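You operate a simulated robot arm through the tools that you are given. There is no shell and no other tool. Be economical: measure what you need, move in short steps, check, and stop when the job is done.

Carry out the task below with a simulated robot arm. There is one attempt and no reset: what you move stays moved.

## Task
Try the cells until the alarm lights green, then close tin and alarm.
Fine: cells that light it red go back into the tin.

Only the result counts: the job must be done as asked and must still hold three seconds after the hand-in. Knocking over, shifting, dropping, spilling or breaking anything else fails it.

## Robot
A 6-joint arm with a two-finger parallel gripper, fixed in place. Base frame: the origin is at the foot of the arm, x ahead of it, y to its left, z up; the work surface is at about z = 86.5. Lengths are in cm, angles in degrees, forces in N, time in s.
With the tool pointing down near the work surface it reaches from about 36 to 76 cm from the base axis. Its first joint turns from -66.0 to 66.0 degrees. Payload 2.45 kg.
The tool frame sits at the grasp point between the pads (the TCP): z along the fingers, y along the line on which they close. The tips reach 2.4 cm beyond it. The gripper opens to 6.8 cm. The fingers are 1.7 cm wide and 1 cm thick; the gripper's body (4 by 7 cm) begins 4.1 cm behind the TCP.
Orientation is told as [roll, pitch, yaw] about the base's x, y, z axes, in that order, counted from this pose: with the fingers straight down and closing along the base's y, the tool's x points along the base's -x, its y along +y and its z along -z.

## Interface
- The arm moves only by the tool jog_arm. Its argument "moves" is a list of rows, each a list of 7 numbers: the shift along the base's x, y, z in cm, then the turn, a rotation vector about the base's x, y, z in rad, then the finger opening in cm, from 0 to 6.8. In form: [[x, y, z, ax, ay, az, jaw], ...]. A call has 1 to 20 rows; each row is the pose to reach, as a shift and turn from the pose commanded when the call began. Rows are played at 5 a second. More than 5 cm and 8.6 degrees between two rows, or a gripper value outside its range, and nothing of the call is played. A pose out of reach is approached as far as the arm can. The call stops where the force on the tool passes 90 N (or 10 N more than at its start, if that is more) or the arm is blocked; 0.2 s more then pass. Each finger travels about 10.8 cm/s and halts on what it meets, pressing with about 23 N; the grip force reading is that of the motor and also rises with nothing between the fingers. The clock runs only during rows and for 0.2 s after the last one: add rows that repeat a pose to give the fingers time. It gives the time, the measured TCP pose, the force on the tool (base axes), the opening and the grip force at its end, in the units of the frame above (readings bear some noise), with the torque about the TCP (base axes, N m) and any sound that the robot's microphone picked up, and new pictures: "show" is both (left out), scene, wrist or none.
- Cameras (640 x 400 px; columns grow to the right, rows downward): "scene" is fixed at [15.68, 40.09, 146.6]; the picture's right is [-0.84, -0.54, 0.00], its down [-0.26, 0.41, -0.87] and it looks along [0.47, -0.74, -0.48] (base axes); focal length 314 px, centre (320, 200). "wrist" rides on the gripper at [8.4, 1.1, -7.5] in the tool frame; the picture's right is [-0.13, 0.99, 0.00], its down [-0.60, -0.08, -0.79] and it looks along [-0.79, -0.10, 0.61] (tool axes); focal length 251 px, centre (320, 200). There is no depth. A picture from a camera that has moved, and an enlarged one, comes with that camera's place and axes in the base frame and with its lens. The place of the scene camera against the robot may be out by one fixed shift of up to 1.2 cm in any direction.
- enlarge(camera, box): a new picture of the part [left, top, right, bottom] of that camera's present view, enlarged. No time passes.
- finish_job(): hands the job in; it is judged then, once.

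Work in short steps. Places have to be worked out from the pictures, the camera data and where the tool is seen: move nearer, look again, correct. Check each grasp and each placing, and mend what went wrong. You have 120 turns and 200 pictures in all, those below and enlarged ones among them. Open the gripper and draw the arm clear of the work before you hand the job in, unless the task says otherwise; then end with one line.

The tools are called after "Request:" as a command line: name --pt "numbers of a row" for each row, then --argument value for the rest, lists and objects as JSON in quotes. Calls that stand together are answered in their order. jog_arm: Moves the arm, as the interface text tells. Its arguments: {"type":"object","properties":{"moves":{"type":"array","items":{"type":"array","items":{"type":"number"}}},"show":{"type":"string","enum":["both","scene","wrist","none"]}},"required":["moves"]} The other tools are called the same way: enlarge (camera, box) takes an enlarged picture of a part of a camera's view; finish_job () hands the job in.

At the start:

```text
t: 0.0
tool_pos: [50.14, -3.88, 119.59]
tool_rot: [0.0, 0.0, -0.1]
force: [-0.7, -0.6, -0.2]
torque: [-0.01, 0.02, -0.01]
gripper_width: 6.79
finger_force: 0.1
```

scene: 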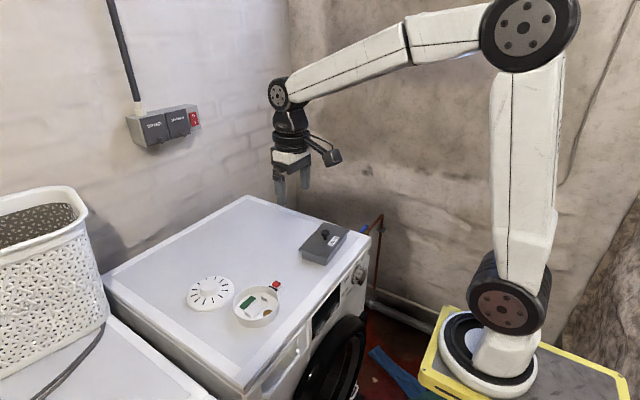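
wrist: 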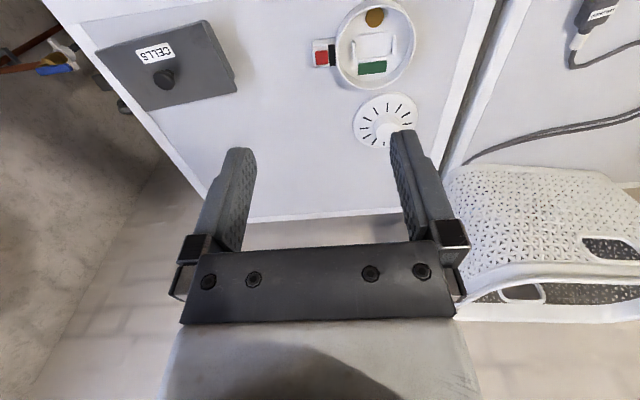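

The pictures show a grey tin labelled CELLS with a knob, an open alarm base and its separate slotted cover. I'll look closer at each.

Request:
enlarge --camera "wrist" --box '[300, 0, 440, 160]'

Request:
enlarge --camera "wrist" --box '[80, 0, 260, 120]'

Request:
enlarge --camera "scene" --box '[170, 210, 370, 335]'

```text
2.50 times, centred on (370, 80) of wrist
camera zoom: at [41.66, -2.81, 126.88], right [0.13, 0.99, 0.0], down [0.6, -0.08, 0.79], along [0.79, -0.1, -0.61], focal length 629 px, centre (195, 500)
```

zoom: 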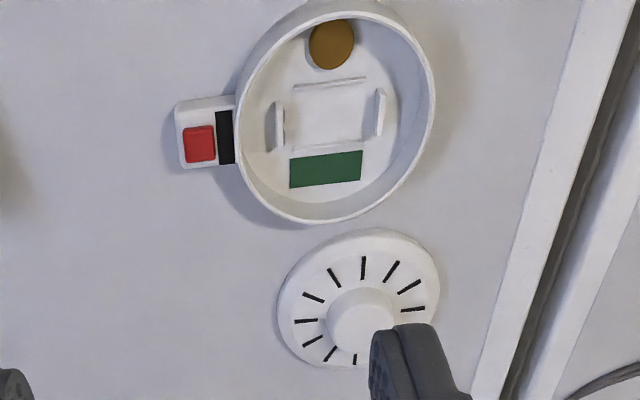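

```text
3.33 times, centred on (170, 60) of wrist
camera zoom: at [41.66, -2.81, 126.88], right [0.13, 0.99, 0.0], down [0.6, -0.08, 0.79], along [0.79, -0.1, -0.61], focal length 838 px, centre (820, 667)
```

zoom: 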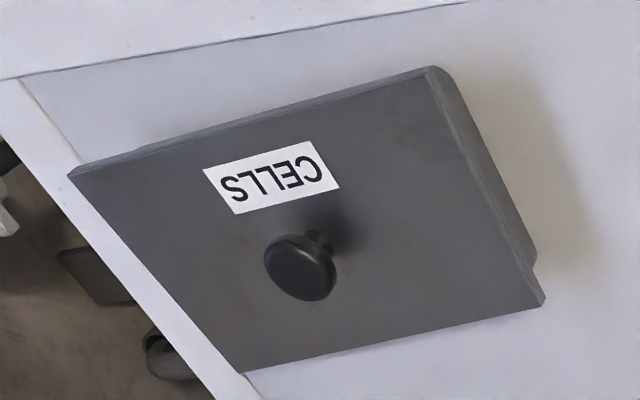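

```text
3.20 times, centred on (270, 272) of scene
camera zoom: at [15.68, 40.09, 146.6], right [-0.84, -0.54, 0.0], down [-0.26, 0.41, -0.87], along [0.47, -0.74, -0.48], focal length 1003 px, centre (480, -32)
```

zoom: 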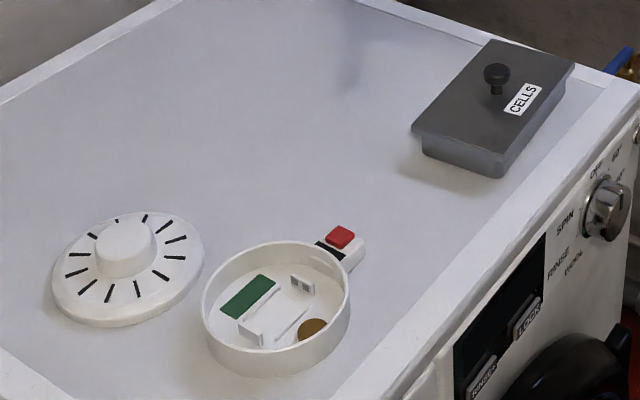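

The tin's knob is near (56.4, -26.4) and the lid is yawed about 5°. I'll move above it for a closer look.

Request:
jog_arm --pt "0.8 -4.5 -1 0 0 0 6.8" --pt "1.6 -9 -2 0 0 0.03 6.8" --pt "2.4 -13.5 -4 0 0 0.06 6.8" --pt "3.2 -18 -6 0 0 0.09 6.8" --pt "4 -22 -8 0 0 0.09 6.8" --pt "4 -22 -11 0 0 0.09 6.8" --pt "4 -22 -11 0 0 0.09 6.8"

```text
t: 1.6
tool_pos: [54.21, -25.87, 108.29]
tool_rot: [0.0, 0.0, 5.3]
force: [0.2, -0.1, 0.2]
torque: [-0.03, 0.01, -0.06]
gripper_width: 6.77
finger_force: 0.1
camera wrist: at [45.74, -25.59, 115.69], right [0.04, 1.0, 0.0], down [0.61, -0.02, 0.79], along [0.79, -0.03, -0.61], focal length 251 px, centre (320, 200)
```

scene: 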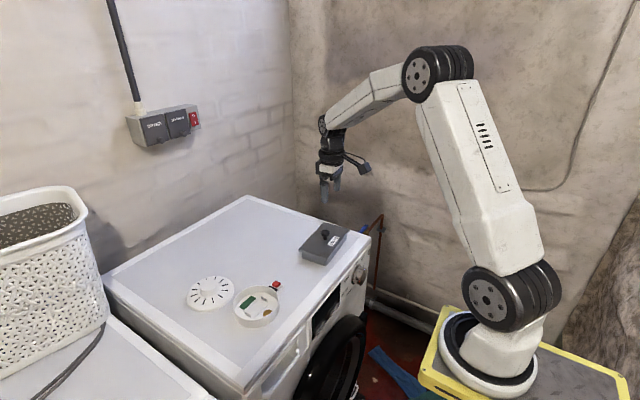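
wrist: 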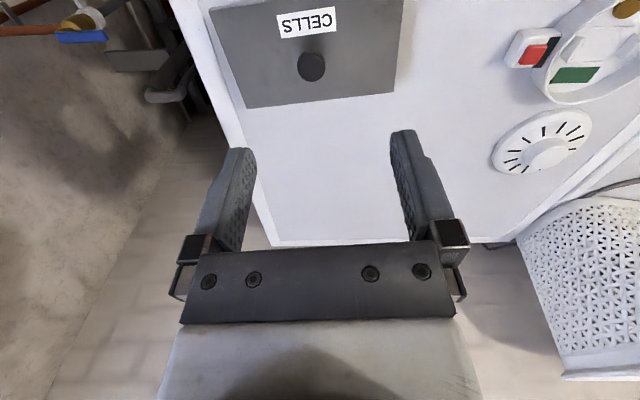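

Two sightlines put the knob at about (56.6, -26.9) with its top near z 91.8. I'll go above it and check alignment.

Request:
jog_arm --pt "1.2 -0.5 -4 0 0 0 6.8" --pt "2.4 -1 -8 0 0 0 6.8" --pt "2.4 -1 -12 0 0 0 6.8" --pt "2.4 -1 -12.5 0 0 0 6.8" --pt "2.4 -1 -12.5 0 0 0 6.8" --show "wrist"

Request:
enlarge --camera "scene" --box '[270, 160, 390, 280]'

```text
t: 2.8
tool_pos: [56.71, -27.1, 96.05]
tool_rot: [0.0, 0.0, 5.3]
force: [0.3, 0.0, 0.3]
torque: [0.06, 0.03, 0.0]
gripper_width: 6.8
finger_force: 0.2
camera wrist: at [48.2, -26.76, 103.3], right [0.04, 1.0, 0.0], down [0.61, -0.02, 0.79], along [0.79, -0.03, -0.61], focal length 251 px, centre (320, 200)
```

wrist: 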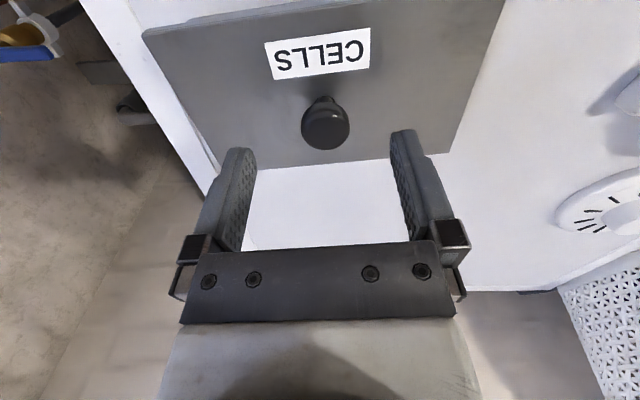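

```text
3.33 times, centred on (330, 220) of scene
camera zoom: at [15.68, 40.09, 146.6], right [-0.84, -0.54, 0.0], down [-0.26, 0.41, -0.87], along [0.47, -0.74, -0.48], focal length 1045 px, centre (287, 133)
```

zoom: 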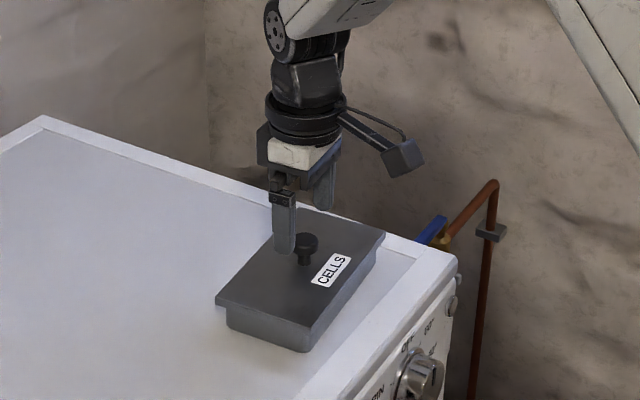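

The knob sits at about (56.5, -26.8), centred between the fingers. I'll descend until the tips are just above the lid.

Request:
jog_arm --pt "-0.1 0.2 -2 0 0 0 6.8" --pt "-0.1 0.2 -3.4 0 0 0 6.8" --pt "-0.1 0.2 -3.7 0 0 0 6.8" --pt "-0.1 0.2 -3.7 0 0 0 6.8" --show "wrist"

Request:
enlarge --camera "scene" --box '[290, 190, 370, 270]'

```text
t: 3.8
tool_pos: [56.54, -26.76, 92.62]
tool_rot: [-0.1, -0.1, 5.2]
force: [-10.8, 9.5, 31.5]
torque: [0.41, 0.29, 0.05]
gripper_width: 6.81
finger_force: 0.0
camera wrist: at [47.95, -26.41, 99.92], right [0.04, 1.0, 0.0], down [0.61, -0.02, 0.79], along [0.79, -0.03, -0.61], focal length 251 px, centre (320, 200)
```

wrist: 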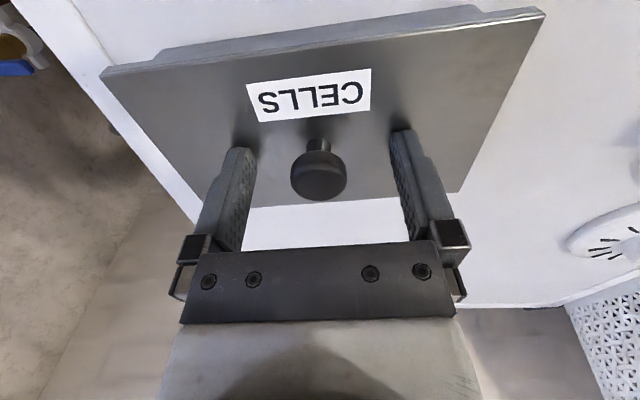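

```text
5.00 times, centred on (330, 230) of scene
camera zoom: at [15.59, 40.14, 146.6], right [-0.84, -0.54, 0.0], down [-0.26, 0.41, -0.87], along [0.47, -0.74, -0.48], focal length 1568 px, centre (270, 50)
```

zoom: 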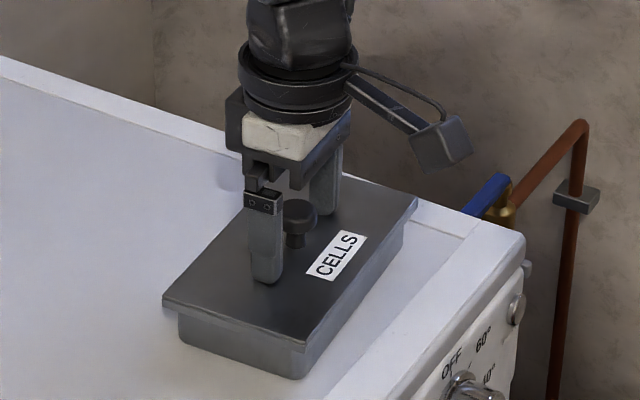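

The tips touched the lid, so its top is at about z 90.2. I'll back off slightly and close on the knob.

Request:
jog_arm --pt "0 0 0.55 0 0 0 6.8" --pt "0 0 0.55 0 0 0 4" --pt "0 0 0.55 0 0 0 2" --pt "0 0 0.55 0 0 0 0.5" --pt "0 0 0.55 0 0 0 0.5" --show "wrist"

```text
t: 5.0
tool_pos: [56.51, -26.81, 92.98]
tool_rot: [0.0, 0.0, 5.2]
force: [-0.2, -0.3, -0.1]
torque: [0.03, -0.04, 0.0]
gripper_width: 2.45
finger_force: 23.0
heard: snap
camera wrist: at [47.89, -26.43, 100.27], right [0.04, 1.0, 0.0], down [0.61, -0.02, 0.79], along [0.79, -0.03, -0.61], focal length 251 px, centre (320, 200)
```

wrist: 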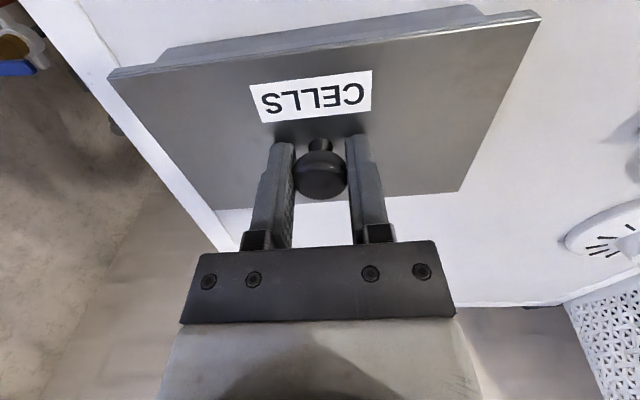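

The knob is gripped at 2.45 cm, with a snap heard. I'll lift gently to see whether the lid comes free.

Request:
jog_arm --pt "0 0 0.5 0 0 0 0.5" --pt "0 0 1 0 0 0 0.5" --pt "0 0 1.5 0 0 0 0.5" --pt "0 0 1.5 0 0 0 0.5" --show "none"

Request:
enlarge --camera "scene" --box '[290, 190, 370, 270]'

```text
t: 6.0
tool_pos: [56.37, -26.71, 94.4]
tool_rot: [0.0, 0.1, 5.2]
force: [-4.1, 2.8, 4.3]
torque: [-0.01, 0.1, -0.02]
gripper_width: 2.42
finger_force: 22.5
heard: snap
```

```text
5.00 times, centred on (330, 230) of scene
camera zoom: at [15.66, 40.1, 146.6], right [-0.84, -0.54, 0.0], down [-0.26, 0.41, -0.87], along [0.47, -0.74, -0.48], focal length 1568 px, centre (270, 50)
```

zoom: 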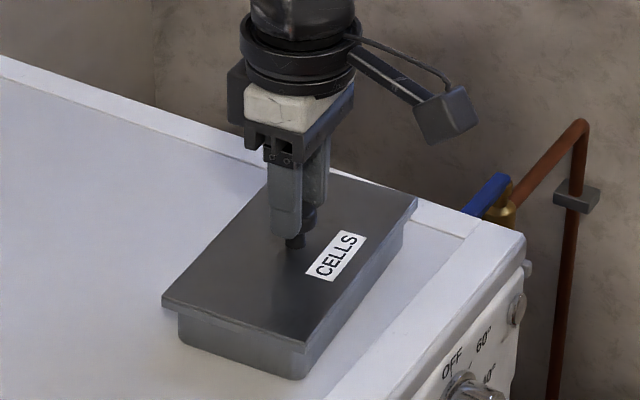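

The lid stayed put while the fingers slid up the knob. I'll look closely at how the lid and body meet.

Request:
enlarge --camera "scene" --box '[300, 215, 360, 270]'

Request:
enlarge --camera "wrist" --box '[80, 0, 560, 220]'

```text
7.27 times, centred on (330, 242) of scene
camera zoom: at [15.66, 40.1, 146.6], right [-0.84, -0.54, 0.0], down [-0.26, 0.41, -0.87], along [0.47, -0.74, -0.48], focal length 2280 px, centre (247, -109)
```

zoom: 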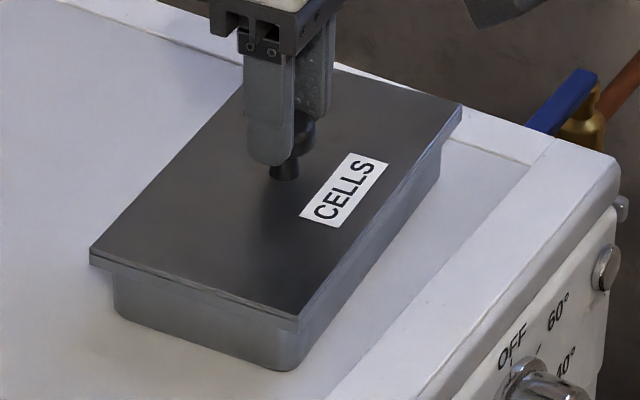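

```text
1.33 times, centred on (320, 110) of wrist
camera zoom: at [47.84, -26.44, 101.8], right [0.04, 1.0, 0.0], down [0.61, -0.02, 0.79], along [0.79, -0.03, -0.61], focal length 335 px, centre (320, 320)
```

zoom: 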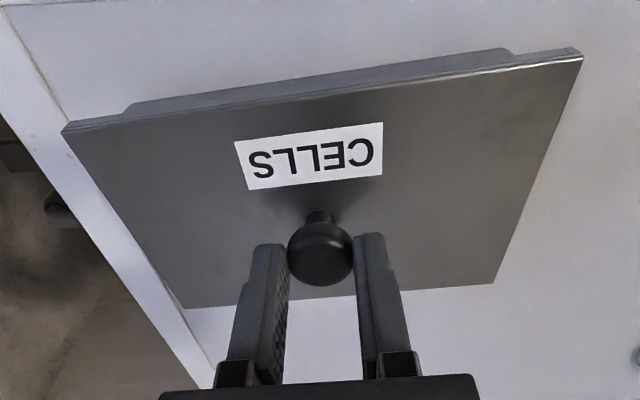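

The lid plate sits on a rim, and the knob is a mushroom. I'll regrip low on the knob and lift in tiny steps to read the force.

Request:
jog_arm --pt "0 0 0 0 0 0 3.5" --pt "0 0 -1.6 0 0 0 3.5" --pt "0 0 -1.7 0 0 0 3.5" --pt "0 0 -1.7 0 0 0 0" --pt "0 0 -1.7 0 0 0 0" --pt "0 0 -1.7 0 0 0 0" --show "none"

Request:
jog_arm --pt "0 0 0.2 0 0 0 0" --pt "0 0 0.4 0 0 0 0" --show "none"

Request:
jog_arm --pt "0 0 0.2 0 0 0 0" --pt "0 0 0.4 0 0 0 0" --show "none"

Request:
enlarge --camera "scene" --box '[300, 215, 360, 270]'

```text
t: 7.4
tool_pos: [56.34, -26.78, 92.78]
tool_rot: [0.1, -0.1, 5.1]
force: [-0.6, -0.2, -0.4]
torque: [0.0, -0.01, 0.0]
gripper_width: 2.46
finger_force: 23.2
heard: snap
```

```text
t: 8.0
tool_pos: [56.39, -26.81, 93.08]
tool_rot: [-0.1, -0.1, 5.2]
force: [0.3, 0.4, -0.6]
torque: [0.02, 0.0, 0.01]
gripper_width: 2.45
finger_force: 22.5
```

```text
t: 8.6
tool_pos: [56.46, -26.77, 93.55]
tool_rot: [-0.1, 0.0, 5.2]
force: [0.3, -0.5, -0.2]
torque: [-0.05, 0.03, 0.01]
gripper_width: 2.44
finger_force: 23.0
```

```text
7.27 times, centred on (330, 242) of scene
camera zoom: at [15.68, 40.09, 146.6], right [-0.84, -0.54, 0.0], down [-0.26, 0.41, -0.87], along [0.47, -0.74, -0.48], focal length 2280 px, centre (247, -109)
```

zoom: 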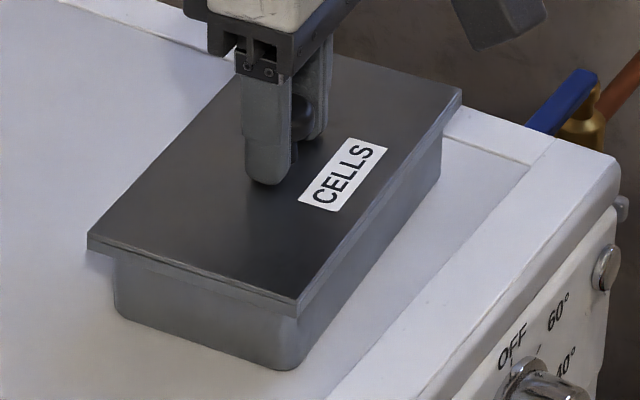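

The lid has risen with the knob this time and the force is low. I'll continue slowly.

Request:
jog_arm --pt "0 0 0.2 0 0 0 0" --pt "0 0 0.4 0 0 0 0" --pt "0 0 0.6 0 0 0 0" --show "none"

Request:
enlarge --camera "scene" --box '[300, 215, 360, 270]'

```text
t: 9.4
tool_pos: [56.41, -26.84, 94.08]
tool_rot: [0.1, 0.0, 5.3]
force: [-0.7, -0.3, -0.6]
torque: [0.02, 0.01, 0.0]
gripper_width: 2.43
finger_force: 23.2
```

```text
7.27 times, centred on (330, 242) of scene
camera zoom: at [15.68, 40.09, 146.6], right [-0.84, -0.54, 0.0], down [-0.26, 0.41, -0.87], along [0.47, -0.74, -0.48], focal length 2280 px, centre (247, -109)
```

zoom: 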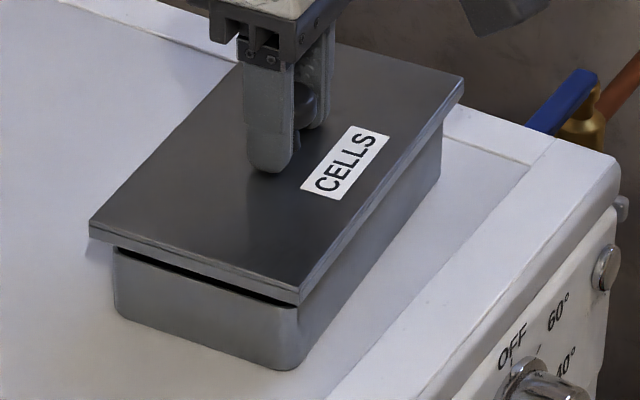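

The lid is clear of the rim. I'll raise it and carry it to the free space behind, around (67, -16).

Request:
jog_arm --pt "0 0 1.5 0 0 0 0" --pt "0 0 4 0 0 0 0" --pt "0 0 6 0 0 0 0" --pt "2 2 6 0 0 0 0" --pt "4.5 4.5 6 0 0 0 0" --pt "7.5 7.5 6 0 0 0 0" --pt "10.5 10.5 6 0 0 0 0" --pt "10.5 10.5 3 0 0 0 0" --pt "10.5 10.5 0 0 0 0 0" --pt "10.5 10.5 -2 0 0 0 0" --pt "10.5 10.5 -2 0 0 0 0"

Request:
enlarge --camera "scene" --box '[180, 190, 380, 315]'

```text
t: 11.8
tool_pos: [67.06, -16.11, 92.16]
tool_rot: [0.0, 0.0, 5.2]
force: [0.0, 0.4, -0.4]
torque: [-0.03, 0.01, -0.02]
gripper_width: 2.47
finger_force: 23.3
camera wrist: at [58.53, -15.83, 99.36], right [0.04, 1.0, 0.0], down [0.61, -0.02, 0.79], along [0.79, -0.03, -0.61], focal length 251 px, centre (320, 200)
```

scene: 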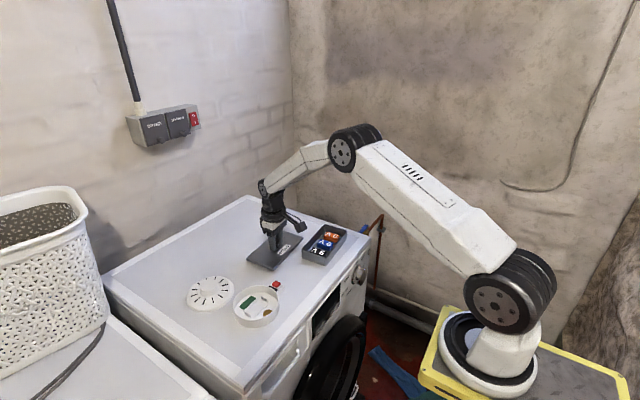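
wrist: 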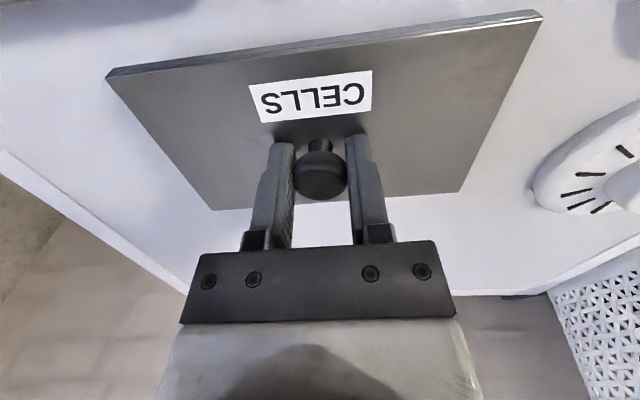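

```text
3.20 times, centred on (280, 252) of scene
camera zoom: at [15.68, 40.09, 146.6], right [-0.84, -0.54, 0.0], down [-0.26, 0.41, -0.87], along [0.47, -0.74, -0.48], focal length 1003 px, centre (448, 32)
```

zoom: 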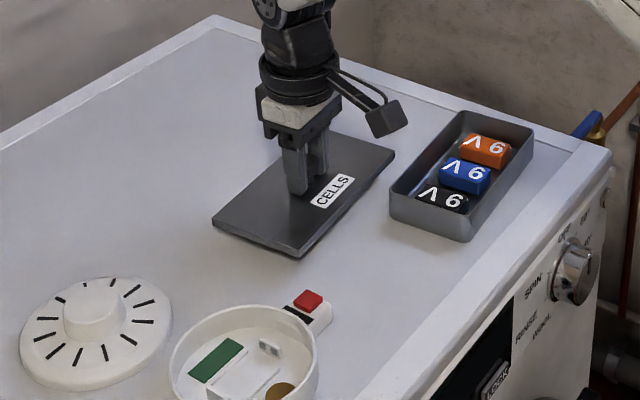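

Three 9V cells are inside: orange, blue and black. I'll lower the lid until it touches the surface.

Request:
jog_arm --pt "0 0 -0.5 0 0 0 0" --pt "0 0 -1 0 0 0 0" --pt "0 0 -1.4 0 0 0 0" --pt "0 0 -1.4 0 0 0 0" --show "none"

Request:
enlarge --camera "scene" --box '[230, 200, 350, 280]'

```text
t: 12.8
tool_pos: [67.05, -16.27, 90.81]
tool_rot: [0.0, -0.1, 5.2]
force: [-0.5, -0.2, 0.0]
torque: [-0.02, -0.01, 0.0]
gripper_width: 2.46
finger_force: 22.9
```

```text
5.00 times, centred on (290, 240) of scene
camera zoom: at [15.68, 40.09, 146.6], right [-0.84, -0.54, 0.0], down [-0.26, 0.41, -0.87], along [0.47, -0.74, -0.48], focal length 1568 px, centre (470, 0)
```

zoom: 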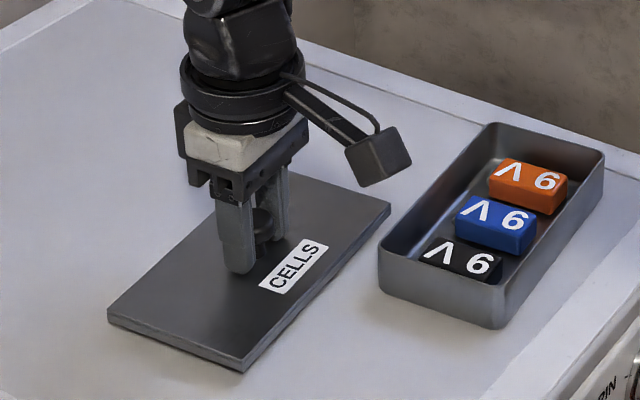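

Request:
jog_arm --pt "0 0 -0.3 0 0 0 0" --pt "0 0 -0.6 0 0 0 0" --pt "0 0 -0.9 0 0 0 0" --pt "0 0 -1.1 0 0 0 0" --show "none"

Request:
enlarge --camera "scene" --box '[230, 200, 350, 280]'

```text
t: 13.8
tool_pos: [67.01, -16.2, 89.95]
tool_rot: [-0.1, -0.1, 5.2]
force: [-10.7, 4.2, 27.0]
torque: [0.08, 0.22, 0.01]
gripper_width: 2.45
finger_force: 23.0
```

```text
5.00 times, centred on (290, 240) of scene
camera zoom: at [15.58, 40.12, 146.6], right [-0.84, -0.54, 0.0], down [-0.26, 0.41, -0.87], along [0.47, -0.74, -0.48], focal length 1568 px, centre (470, 0)
```

zoom: 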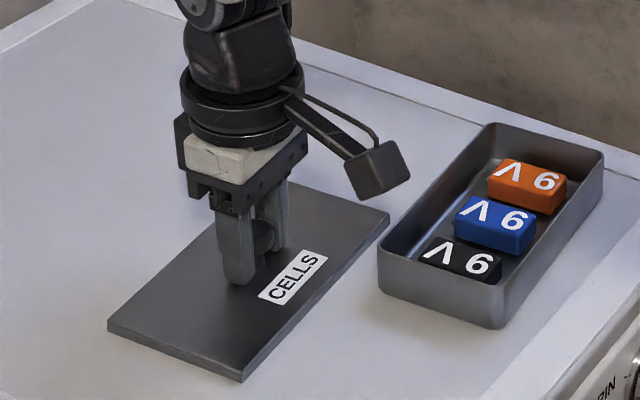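

The lid touched down at TCP z about 90.0. I'll release, rise, and go look into the tin.

Request:
jog_arm --pt "0 0 0.25 0 0 0 0" --pt "0 0 0.25 0 0 0 3" --pt "0 0 0.25 0 0 0 5" --pt "0 0 0.25 0 0 0 5" --pt "0 0 4 0 0 0 5" --pt "0 0 9 0 0 0 5" --pt "0 0 13 0 0 0 5" --pt "-4 -2 14 0 0 0 5" --pt "-8 -4 14 0 0 0 5" --pt "-12 -6 14 0 0 0 5" --pt "-16 -8 14 0 0 0 5" --pt "-19 -10 14 0 0 0 5" --pt "-19 -10 14 0 0 0 5"

Request:
enlarge --camera "wrist" --box '[200, 40, 440, 190]'

```text
t: 16.6
tool_pos: [48.14, -26.38, 103.54]
tool_rot: [-0.1, 0.0, 5.2]
force: [-0.4, 0.3, -0.2]
torque: [-0.01, 0.0, 0.0]
gripper_width: 5.02
finger_force: 0.0
camera wrist: at [39.55, -26.09, 110.87], right [0.04, 1.0, 0.0], down [0.61, -0.02, 0.79], along [0.79, -0.03, -0.61], focal length 251 px, centre (320, 200)
```

scene: 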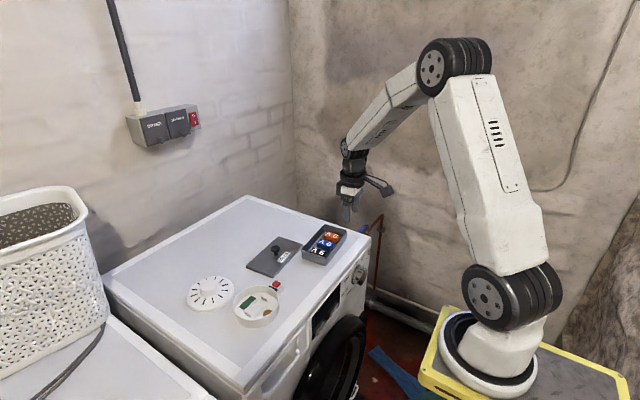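
wrist: 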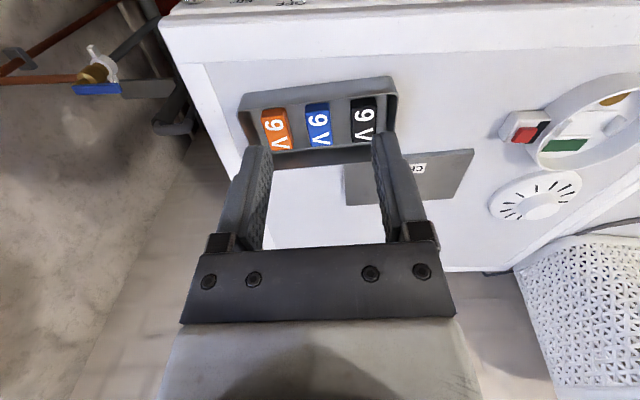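

```text
2.67 times, centred on (320, 115) of wrist
camera zoom: at [39.55, -26.09, 110.87], right [0.04, 1.0, 0.0], down [0.61, -0.02, 0.79], along [0.79, -0.03, -0.61], focal length 670 px, centre (320, 427)
```

zoom: 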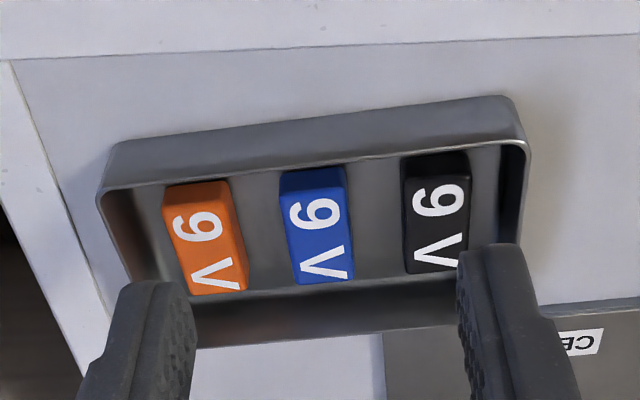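

Cells lie flat with their long axis along x: orange near y -31.3, blue -26.7, black -22.1, all at x about 56. I need to see their terminals and the alarm's contacts.

Request:
enlarge --camera "scene" --box '[300, 220, 350, 270]'

Request:
enlarge --camera "scene" --box '[225, 270, 290, 335]'

Request:
jog_arm --pt "0 5 0 0 0 -0.03 5" --pt "0 10 0 0 0 -0.06 5" --pt "0 15 0 0 0 -0.09 5" --pt "0 20 0 0 0 -0.09 5" --pt "0 25 0 0 0 -0.09 5" --pt "0 28 0 0 0 -0.09 5" --pt "0 28 0 0 0 -0.09 5" --show "none"

Request:
enlarge --camera "wrist" --box '[220, 30, 420, 190]'

```text
8.00 times, centred on (325, 245) of scene
camera zoom: at [15.68, 40.09, 146.6], right [-0.84, -0.54, 0.0], down [-0.26, 0.41, -0.87], along [0.47, -0.74, -0.48], focal length 2508 px, centre (280, -160)
```

zoom: 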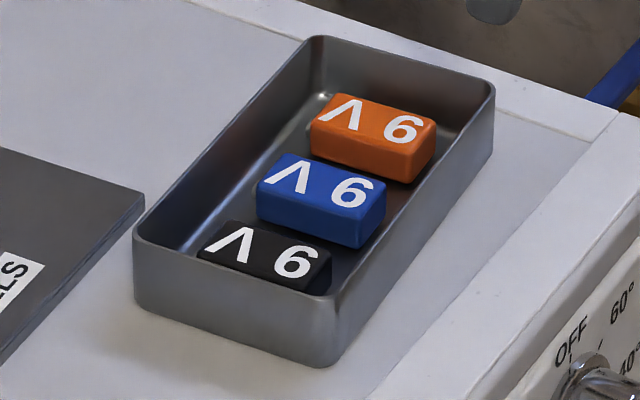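

```text
6.15 times, centred on (258, 302) of scene
camera zoom: at [15.68, 40.09, 146.6], right [-0.84, -0.54, 0.0], down [-0.26, 0.41, -0.87], along [0.47, -0.74, -0.48], focal length 1930 px, centre (705, -431)
```

zoom: 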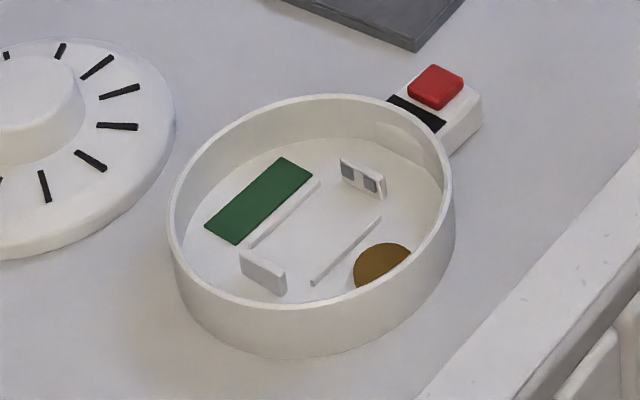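

```text
t: 18.2
tool_pos: [47.78, 1.61, 103.65]
tool_rot: [0.0, 0.0, 0.0]
force: [-0.2, -0.5, -0.3]
torque: [0.01, -0.04, -0.02]
gripper_width: 5.0
finger_force: 0.0
```

```text
2.50 times, centred on (320, 110) of wrist
camera zoom: at [39.3, 2.7, 110.94], right [0.13, 0.99, 0.0], down [0.6, -0.08, 0.79], along [0.79, -0.1, -0.61], focal length 629 px, centre (320, 425)
```

zoom: 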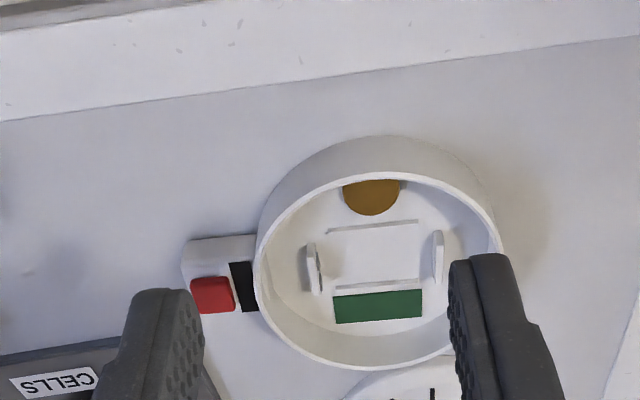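

The alarm bay is centred near (57.9, 2.9), along y, with contacts at its -y end. The cells' terminals appear to be at their +x end. Blue has most finger room, so I'll go above it first.

Request:
jog_arm --pt "0 -5 0 0 0 0.01 3.7" --pt "0 -10 0 0 0 0.02 3.7" --pt "0 -15 0 0 0 0.04 3.7" --pt "2 -19 0 0 0 0.05 3.7" --pt "4 -23 0 0 0 0.05 3.7" --pt "6 -26 -2 0 0 0.05 3.7" --pt "8.1 -28.4 -5 0 0 0.05 3.7" --pt "8.1 -28.4 -9 0 0 0.05 3.7" --pt "8.1 -28.4 -9 0 0 0.05 3.7" --show "wrist"

Request:
enlarge --camera "scene" --box '[290, 190, 370, 270]'

```text
t: 20.2
tool_pos: [55.99, -26.91, 94.43]
tool_rot: [0.0, 0.0, 2.9]
force: [-1.4, 0.0, -0.8]
torque: [0.01, 0.03, 0.03]
gripper_width: 3.71
finger_force: 0.0
camera wrist: at [47.42, -26.23, 101.74], right [0.08, 1.0, 0.0], down [0.61, -0.05, 0.79], along [0.79, -0.06, -0.61], focal length 251 px, centre (320, 200)
```

wrist: 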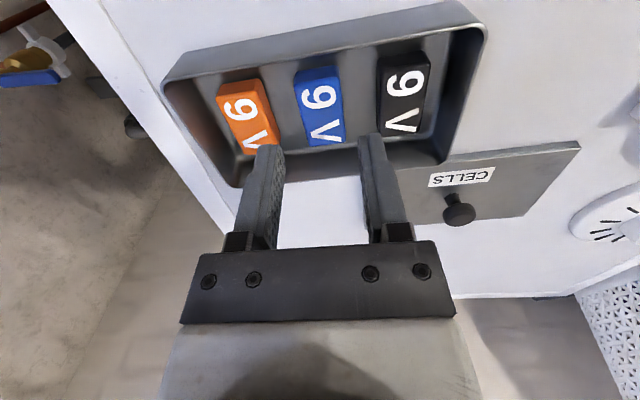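

```text
5.00 times, centred on (330, 230) of scene
camera zoom: at [15.68, 40.09, 146.6], right [-0.84, -0.54, 0.0], down [-0.26, 0.41, -0.87], along [0.47, -0.74, -0.48], focal length 1568 px, centre (270, 50)
```

zoom: 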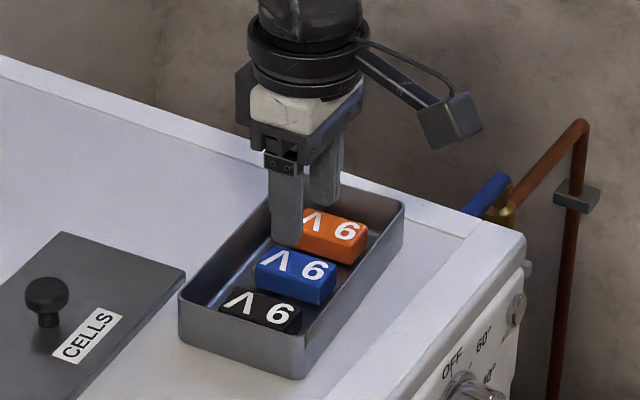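

Blue centres at (56.0, -26.8), yaw about 4°. I'll descend to z 90.0 and grip.

Request:
jog_arm --pt "0 0.12 -2 0 0 0.02 3.7" --pt "0 0.12 -3.5 0 0 0.02 3.7" --pt "0 0.12 -4.4 0 0 0.02 3.7" --pt "0 0.12 -4.4 0 0 0.02 3.7" --show "wrist"

Request:
enlarge --camera "scene" --box '[290, 190, 370, 270]'

```text
t: 21.2
tool_pos: [55.85, -26.47, 90.15]
tool_rot: [0.0, 0.0, 4.0]
force: [0.3, 0.1, 0.7]
torque: [0.01, -0.03, -0.02]
gripper_width: 3.69
finger_force: 0.1
camera wrist: at [47.43, -25.99, 97.45], right [0.06, 1.0, 0.0], down [0.61, -0.04, 0.79], along [0.79, -0.05, -0.61], focal length 251 px, centre (320, 200)
```

wrist: 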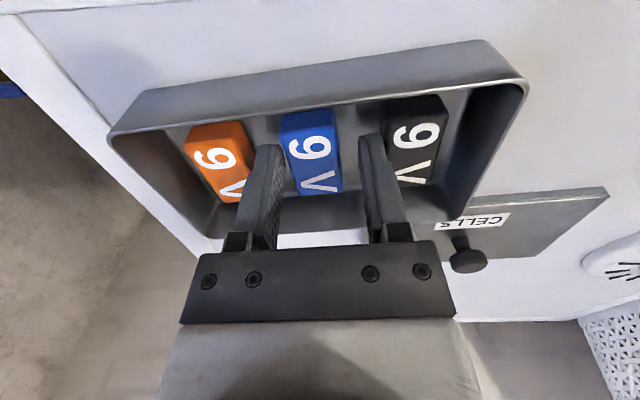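

```text
5.00 times, centred on (330, 230) of scene
camera zoom: at [15.68, 40.09, 146.6], right [-0.84, -0.54, 0.0], down [-0.26, 0.41, -0.87], along [0.47, -0.74, -0.48], focal length 1568 px, centre (270, 50)
```

zoom: 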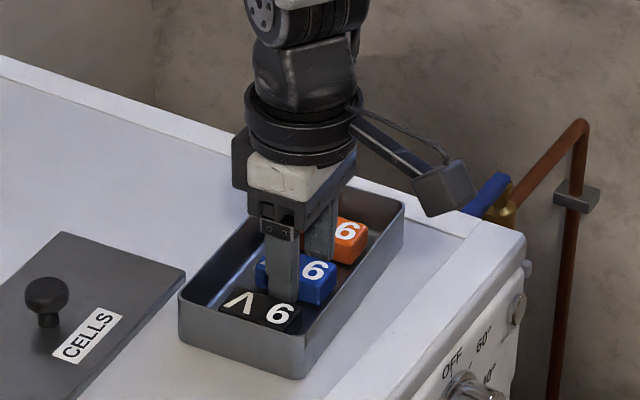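

Both fingers straddle the blue cell without contact. I'll close and lift a little.

Request:
jog_arm --pt "0 -0.2 0 0 0 0 3.2" --pt "0 -0.2 0 0 0 0 2" --pt "0 -0.2 0 0 0 0 1.5" --pt "0 -0.2 0 0 0 0 1.5" --pt "0 -0.2 1 0 0 0 1.5" --pt "0 -0.2 4 0 0 0 1.5" --pt "0 -0.2 8 0 0 0 1.5" --pt "0 -0.2 10 0 0 0 1.5" --pt "0 -0.2 10 0 0 0 1.5"

Request:
enlarge --camera "scene" --box '[290, 150, 370, 270]'

```text
t: 23.2
tool_pos: [55.83, -26.75, 100.33]
tool_rot: [0.0, -0.1, 4.0]
force: [-0.5, -0.5, -0.1]
torque: [0.02, 0.0, 0.04]
gripper_width: 2.55
finger_force: 22.9
camera wrist: at [47.39, -26.19, 107.65], right [0.06, 1.0, 0.0], down [0.61, -0.04, 0.79], along [0.79, -0.05, -0.61], focal length 251 px, centre (320, 200)
```

scene: 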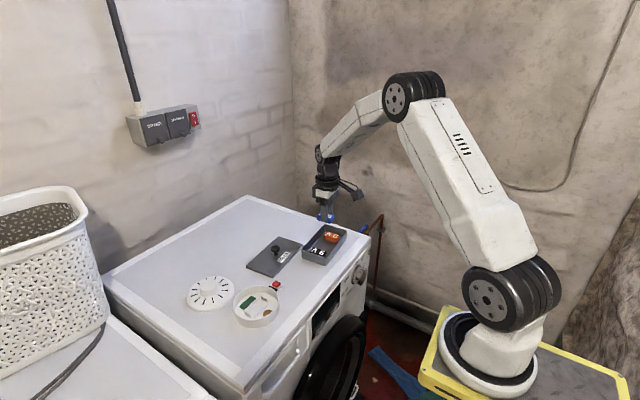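
wrist: 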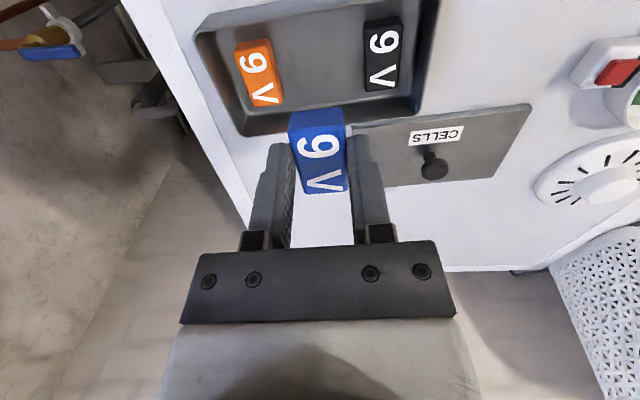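

```text
3.33 times, centred on (330, 210) of scene
camera zoom: at [15.68, 40.09, 146.6], right [-0.84, -0.54, 0.0], down [-0.26, 0.41, -0.87], along [0.47, -0.74, -0.48], focal length 1045 px, centre (287, 167)
```

zoom: 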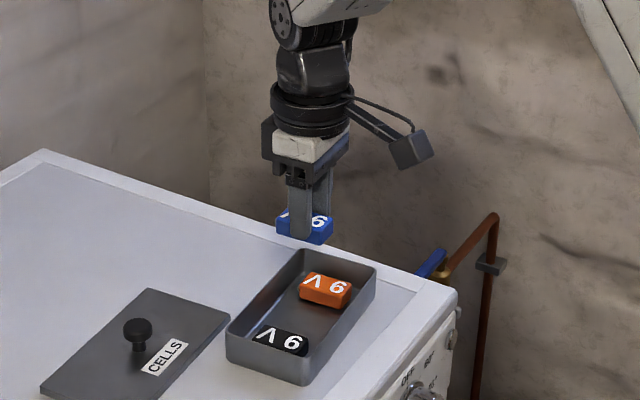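

Blue is held at 2.55 cm. I'll turn it so the scene camera can see the +x end and confirm where the terminals are.

Request:
jog_arm --pt "0 0.5 1 0 0 0.14 1.5" --pt "0 1 2 0 0 0.28 1.5" --pt "0 1 3 0 0 0.42 1.5" --pt "0 1 4 0 0 0.56 1.5" --pt "0 1 5 0 0 0.7 1.5" --pt "0 1 5 0 0 0.84 1.5" --pt "0 1 5 0 0 0.98 1.5" --pt "0 1 5 0 0 1.12 1.5" --pt "0 1 5 0 0 1.12 1.5" --show "none"

Request:
enlarge --camera "scene" --box '[300, 170, 360, 230]'

```text
t: 25.2
tool_pos: [55.94, -25.74, 105.17]
tool_rot: [0.0, 0.0, 68.3]
force: [0.0, 0.0, 0.9]
torque: [0.02, -0.05, 0.0]
gripper_width: 2.56
finger_force: 23.0
```

```text
6.67 times, centred on (330, 200) of scene
camera zoom: at [15.68, 40.09, 146.6], right [-0.84, -0.54, 0.0], down [-0.26, 0.41, -0.87], along [0.47, -0.74, -0.48], focal length 2090 px, centre (253, 200)
```

zoom: 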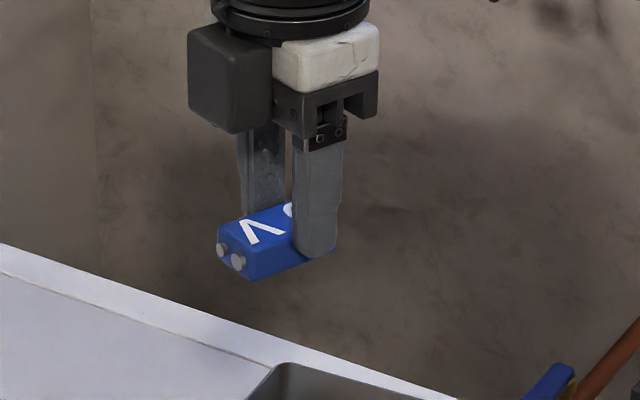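

Terminals are at the V (+x) end, so I need yaw -90° to face them to the contacts at -y. I'll turn while travelling towards the alarm.

Request:
jog_arm --pt "0 0 0 0 0 -0.14 1.5" --pt "0 0 0 0 0 -0.28 1.5" --pt "0 0 0 0 0 -0.42 1.5" --pt "0 1 0 0 0 -0.56 1.5" --pt "0 2 0 0 0 -0.7 1.5" --pt "0 3 0 0 0 -0.84 1.5" --pt "0 4 0 0 0 -0.98 1.5" --pt "0 6 0 0 0 -1.12 1.5" --pt "0 8 0 0 0 -1.26 1.5" --pt "0 10 0 0 0 -1.4 1.5" --pt "0 12 0 0 0 -1.54 1.5" --pt "0.2 14 0 0 0 -1.68 1.5" --pt "0.4 16 0 0 0 -1.82 1.5" --pt "0.6 18 0 0 0 -1.96 1.5" --pt "0.8 20 0 0 0 -2.1 1.5" --pt "1 22 0 0 0 -2.24 1.5" --pt "1.3 24 0 0 0 -2.38 1.5" --pt "1.6 26 0 0 0 -2.52 1.5" --pt "1.8 28 0 0 0 -2.66 1.5" --pt "2 28.7 0 0 0 -2.763 1.5"

```text
t: 29.4
tool_pos: [57.82, 3.14, 105.26]
tool_rot: [0.0, 0.0, -90.3]
force: [0.3, 0.2, -0.9]
torque: [0.0, 0.03, -0.02]
gripper_width: 2.56
finger_force: 22.9
camera wrist: at [58.94, 11.54, 112.56], right [0.99, -0.13, 0.0], down [-0.08, -0.6, 0.79], along [-0.11, -0.79, -0.61], focal length 251 px, centre (320, 200)
```

scene: 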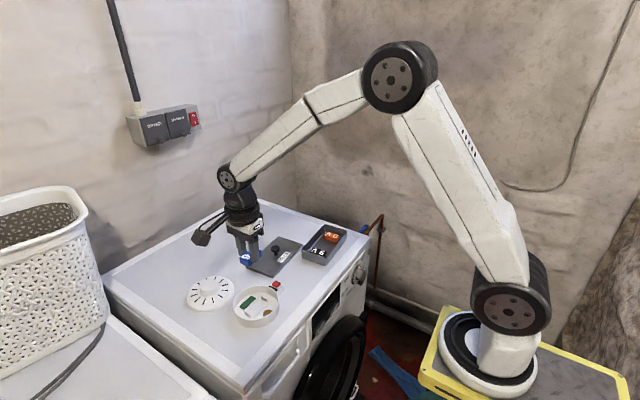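
wrist: 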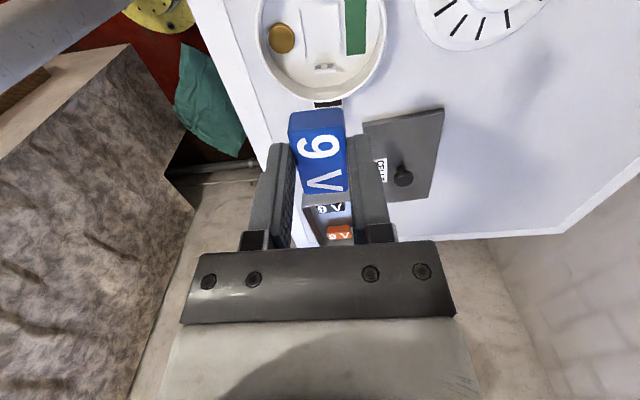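

The bay's x of about 57.8 is confirmed from this side. I'll descend to just over the rim and check alignment.

Request:
jog_arm --pt "0 -0.2 -4 0 0 0 1.5" --pt "0 -0.2 -8 0 0 0 1.5" --pt "0 -0.2 -10.5 0 0 0 1.5" --pt "0 -0.2 -10.5 0 0 0 1.5" --show "wrist"

Request:
enlarge --camera "scene" --box '[220, 240, 300, 330]'

Request:
enlarge --camera "wrist" --box '[240, 0, 420, 200]'

```text
t: 30.4
tool_pos: [58.03, 2.66, 94.68]
tool_rot: [0.0, 0.0, -90.1]
force: [0.6, 0.3, 0.0]
torque: [0.05, 0.01, 0.01]
gripper_width: 2.54
finger_force: 22.5
camera wrist: at [59.04, 10.97, 101.97], right [0.99, -0.13, 0.0], down [-0.08, -0.6, 0.79], along [-0.1, -0.79, -0.61], focal length 251 px, centre (320, 200)
```

wrist: 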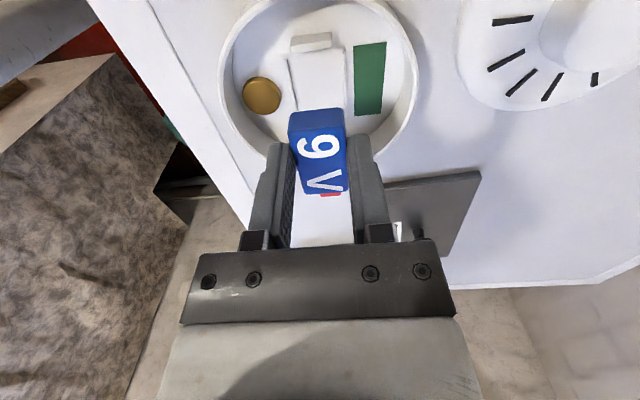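

```text
4.44 times, centred on (260, 285) of scene
camera zoom: at [15.68, 40.09, 146.6], right [-0.84, -0.54, 0.0], down [-0.26, 0.41, -0.87], along [0.47, -0.74, -0.48], focal length 1394 px, centre (587, -178)
```

zoom: 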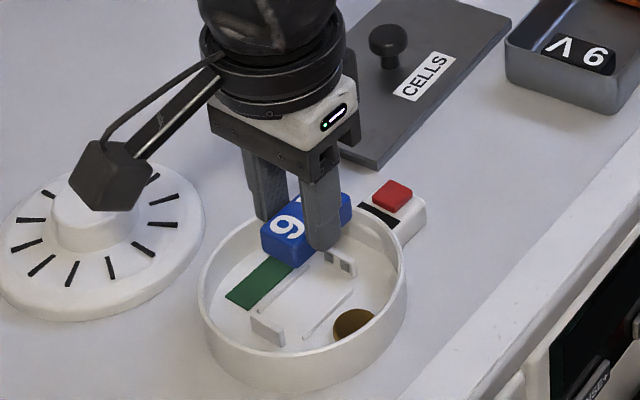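

```text
2.00 times, centred on (330, 100) of wrist
camera zoom: at [59.04, 10.97, 101.97], right [0.99, -0.13, 0.0], down [-0.08, -0.6, 0.79], along [-0.1, -0.79, -0.61], focal length 503 px, centre (300, 400)
```

zoom: 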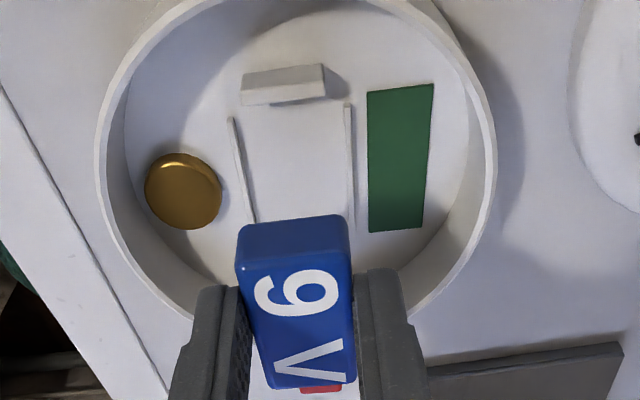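

Rails centre at x about 57.95, matching the tool. I'll lower so the cell's bottom is just above the stop and contact block, then compare ends directly.

Request:
jog_arm --pt "-0.05 0.4 -1 0 0 0 1.5" --pt "-0.05 0.6 -2.2 0 0 0 1.5" --pt "-0.05 0.6 -2.2 0 0 0 1.5" --show "none"

Request:
enlarge --camera "scene" --box '[230, 265, 290, 325]'

Request:
enlarge --camera "wrist" --box '[240, 0, 420, 200]'

```text
t: 31.2
tool_pos: [58.01, 3.3, 92.49]
tool_rot: [0.0, 0.0, -90.0]
force: [0.4, 0.1, 0.0]
torque: [0.01, -0.01, -0.02]
gripper_width: 2.56
finger_force: 23.0
```

```text
6.67 times, centred on (260, 295) of scene
camera zoom: at [15.68, 40.09, 146.6], right [-0.84, -0.54, 0.0], down [-0.26, 0.41, -0.87], along [0.47, -0.74, -0.48], focal length 2090 px, centre (720, -433)
```

zoom: 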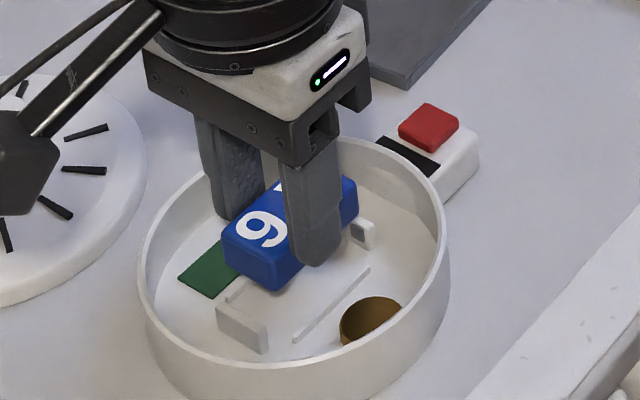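

```text
2.00 times, centred on (330, 100) of wrist
camera zoom: at [59.09, 11.69, 99.88], right [0.99, -0.13, 0.0], down [-0.08, -0.6, 0.79], along [-0.1, -0.79, -0.61], focal length 503 px, centre (300, 400)
```

zoom: 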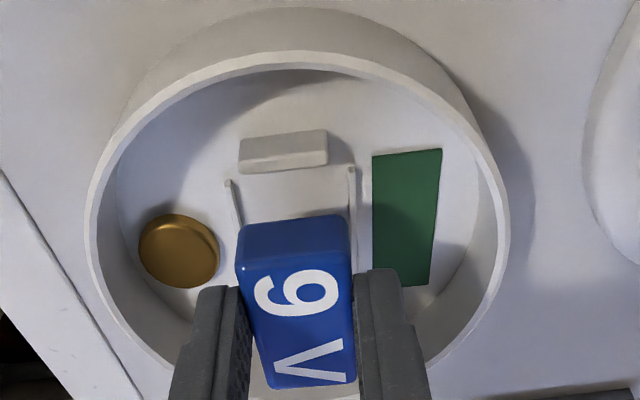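

The cell's outer end is about 0.7 cm short of the stop. I'll move +0.5 in y and lower slightly, then recheck.

Request:
jog_arm --pt "-0.05 0.5 0 0 0 0 1.5" --pt "-0.05 0.5 -0.6 0 0 0 1.5" --pt "-0.05 0.5 -0.6 0 0 0 1.5" --show "none"

Request:
enlarge --camera "scene" --box '[240, 275, 280, 315]'

Request:
enlarge --camera "wrist" --box '[270, 50, 390, 200]'

```text
t: 32.0
tool_pos: [57.9, 3.9, 91.73]
tool_rot: [0.0, 0.0, -90.1]
force: [-0.5, 0.5, -0.3]
torque: [-0.03, 0.02, 0.02]
gripper_width: 2.57
finger_force: 23.0
```

```text
10.00 times, centred on (260, 295) of scene
camera zoom: at [15.68, 40.09, 146.6], right [-0.84, -0.54, 0.0], down [-0.26, 0.41, -0.87], along [0.47, -0.74, -0.48], focal length 3136 px, centre (920, -750)
```

zoom: 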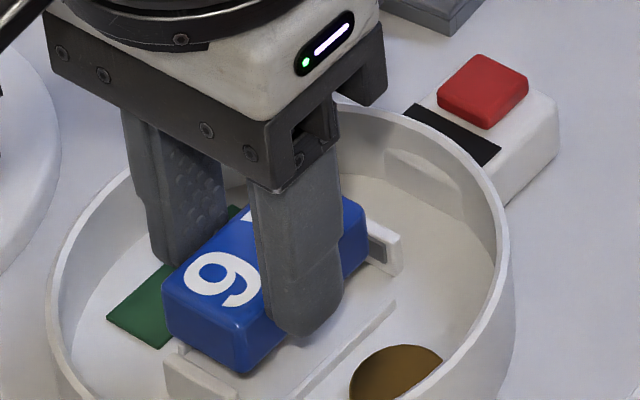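

```text
2.67 times, centred on (330, 125) of wrist
camera zoom: at [59.03, 12.2, 99.2], right [0.99, -0.13, 0.0], down [-0.08, -0.6, 0.79], along [-0.1, -0.79, -0.61], focal length 670 px, centre (293, 400)
```

zoom: 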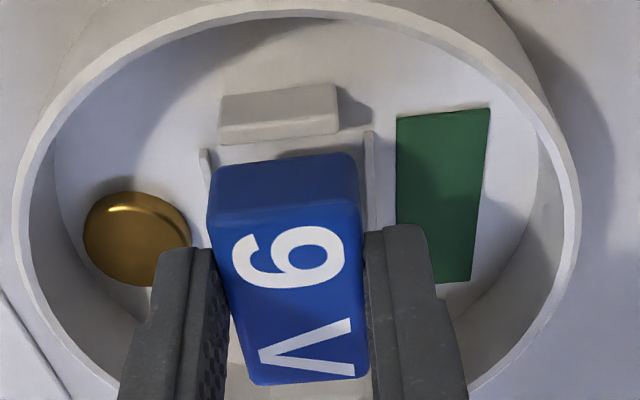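

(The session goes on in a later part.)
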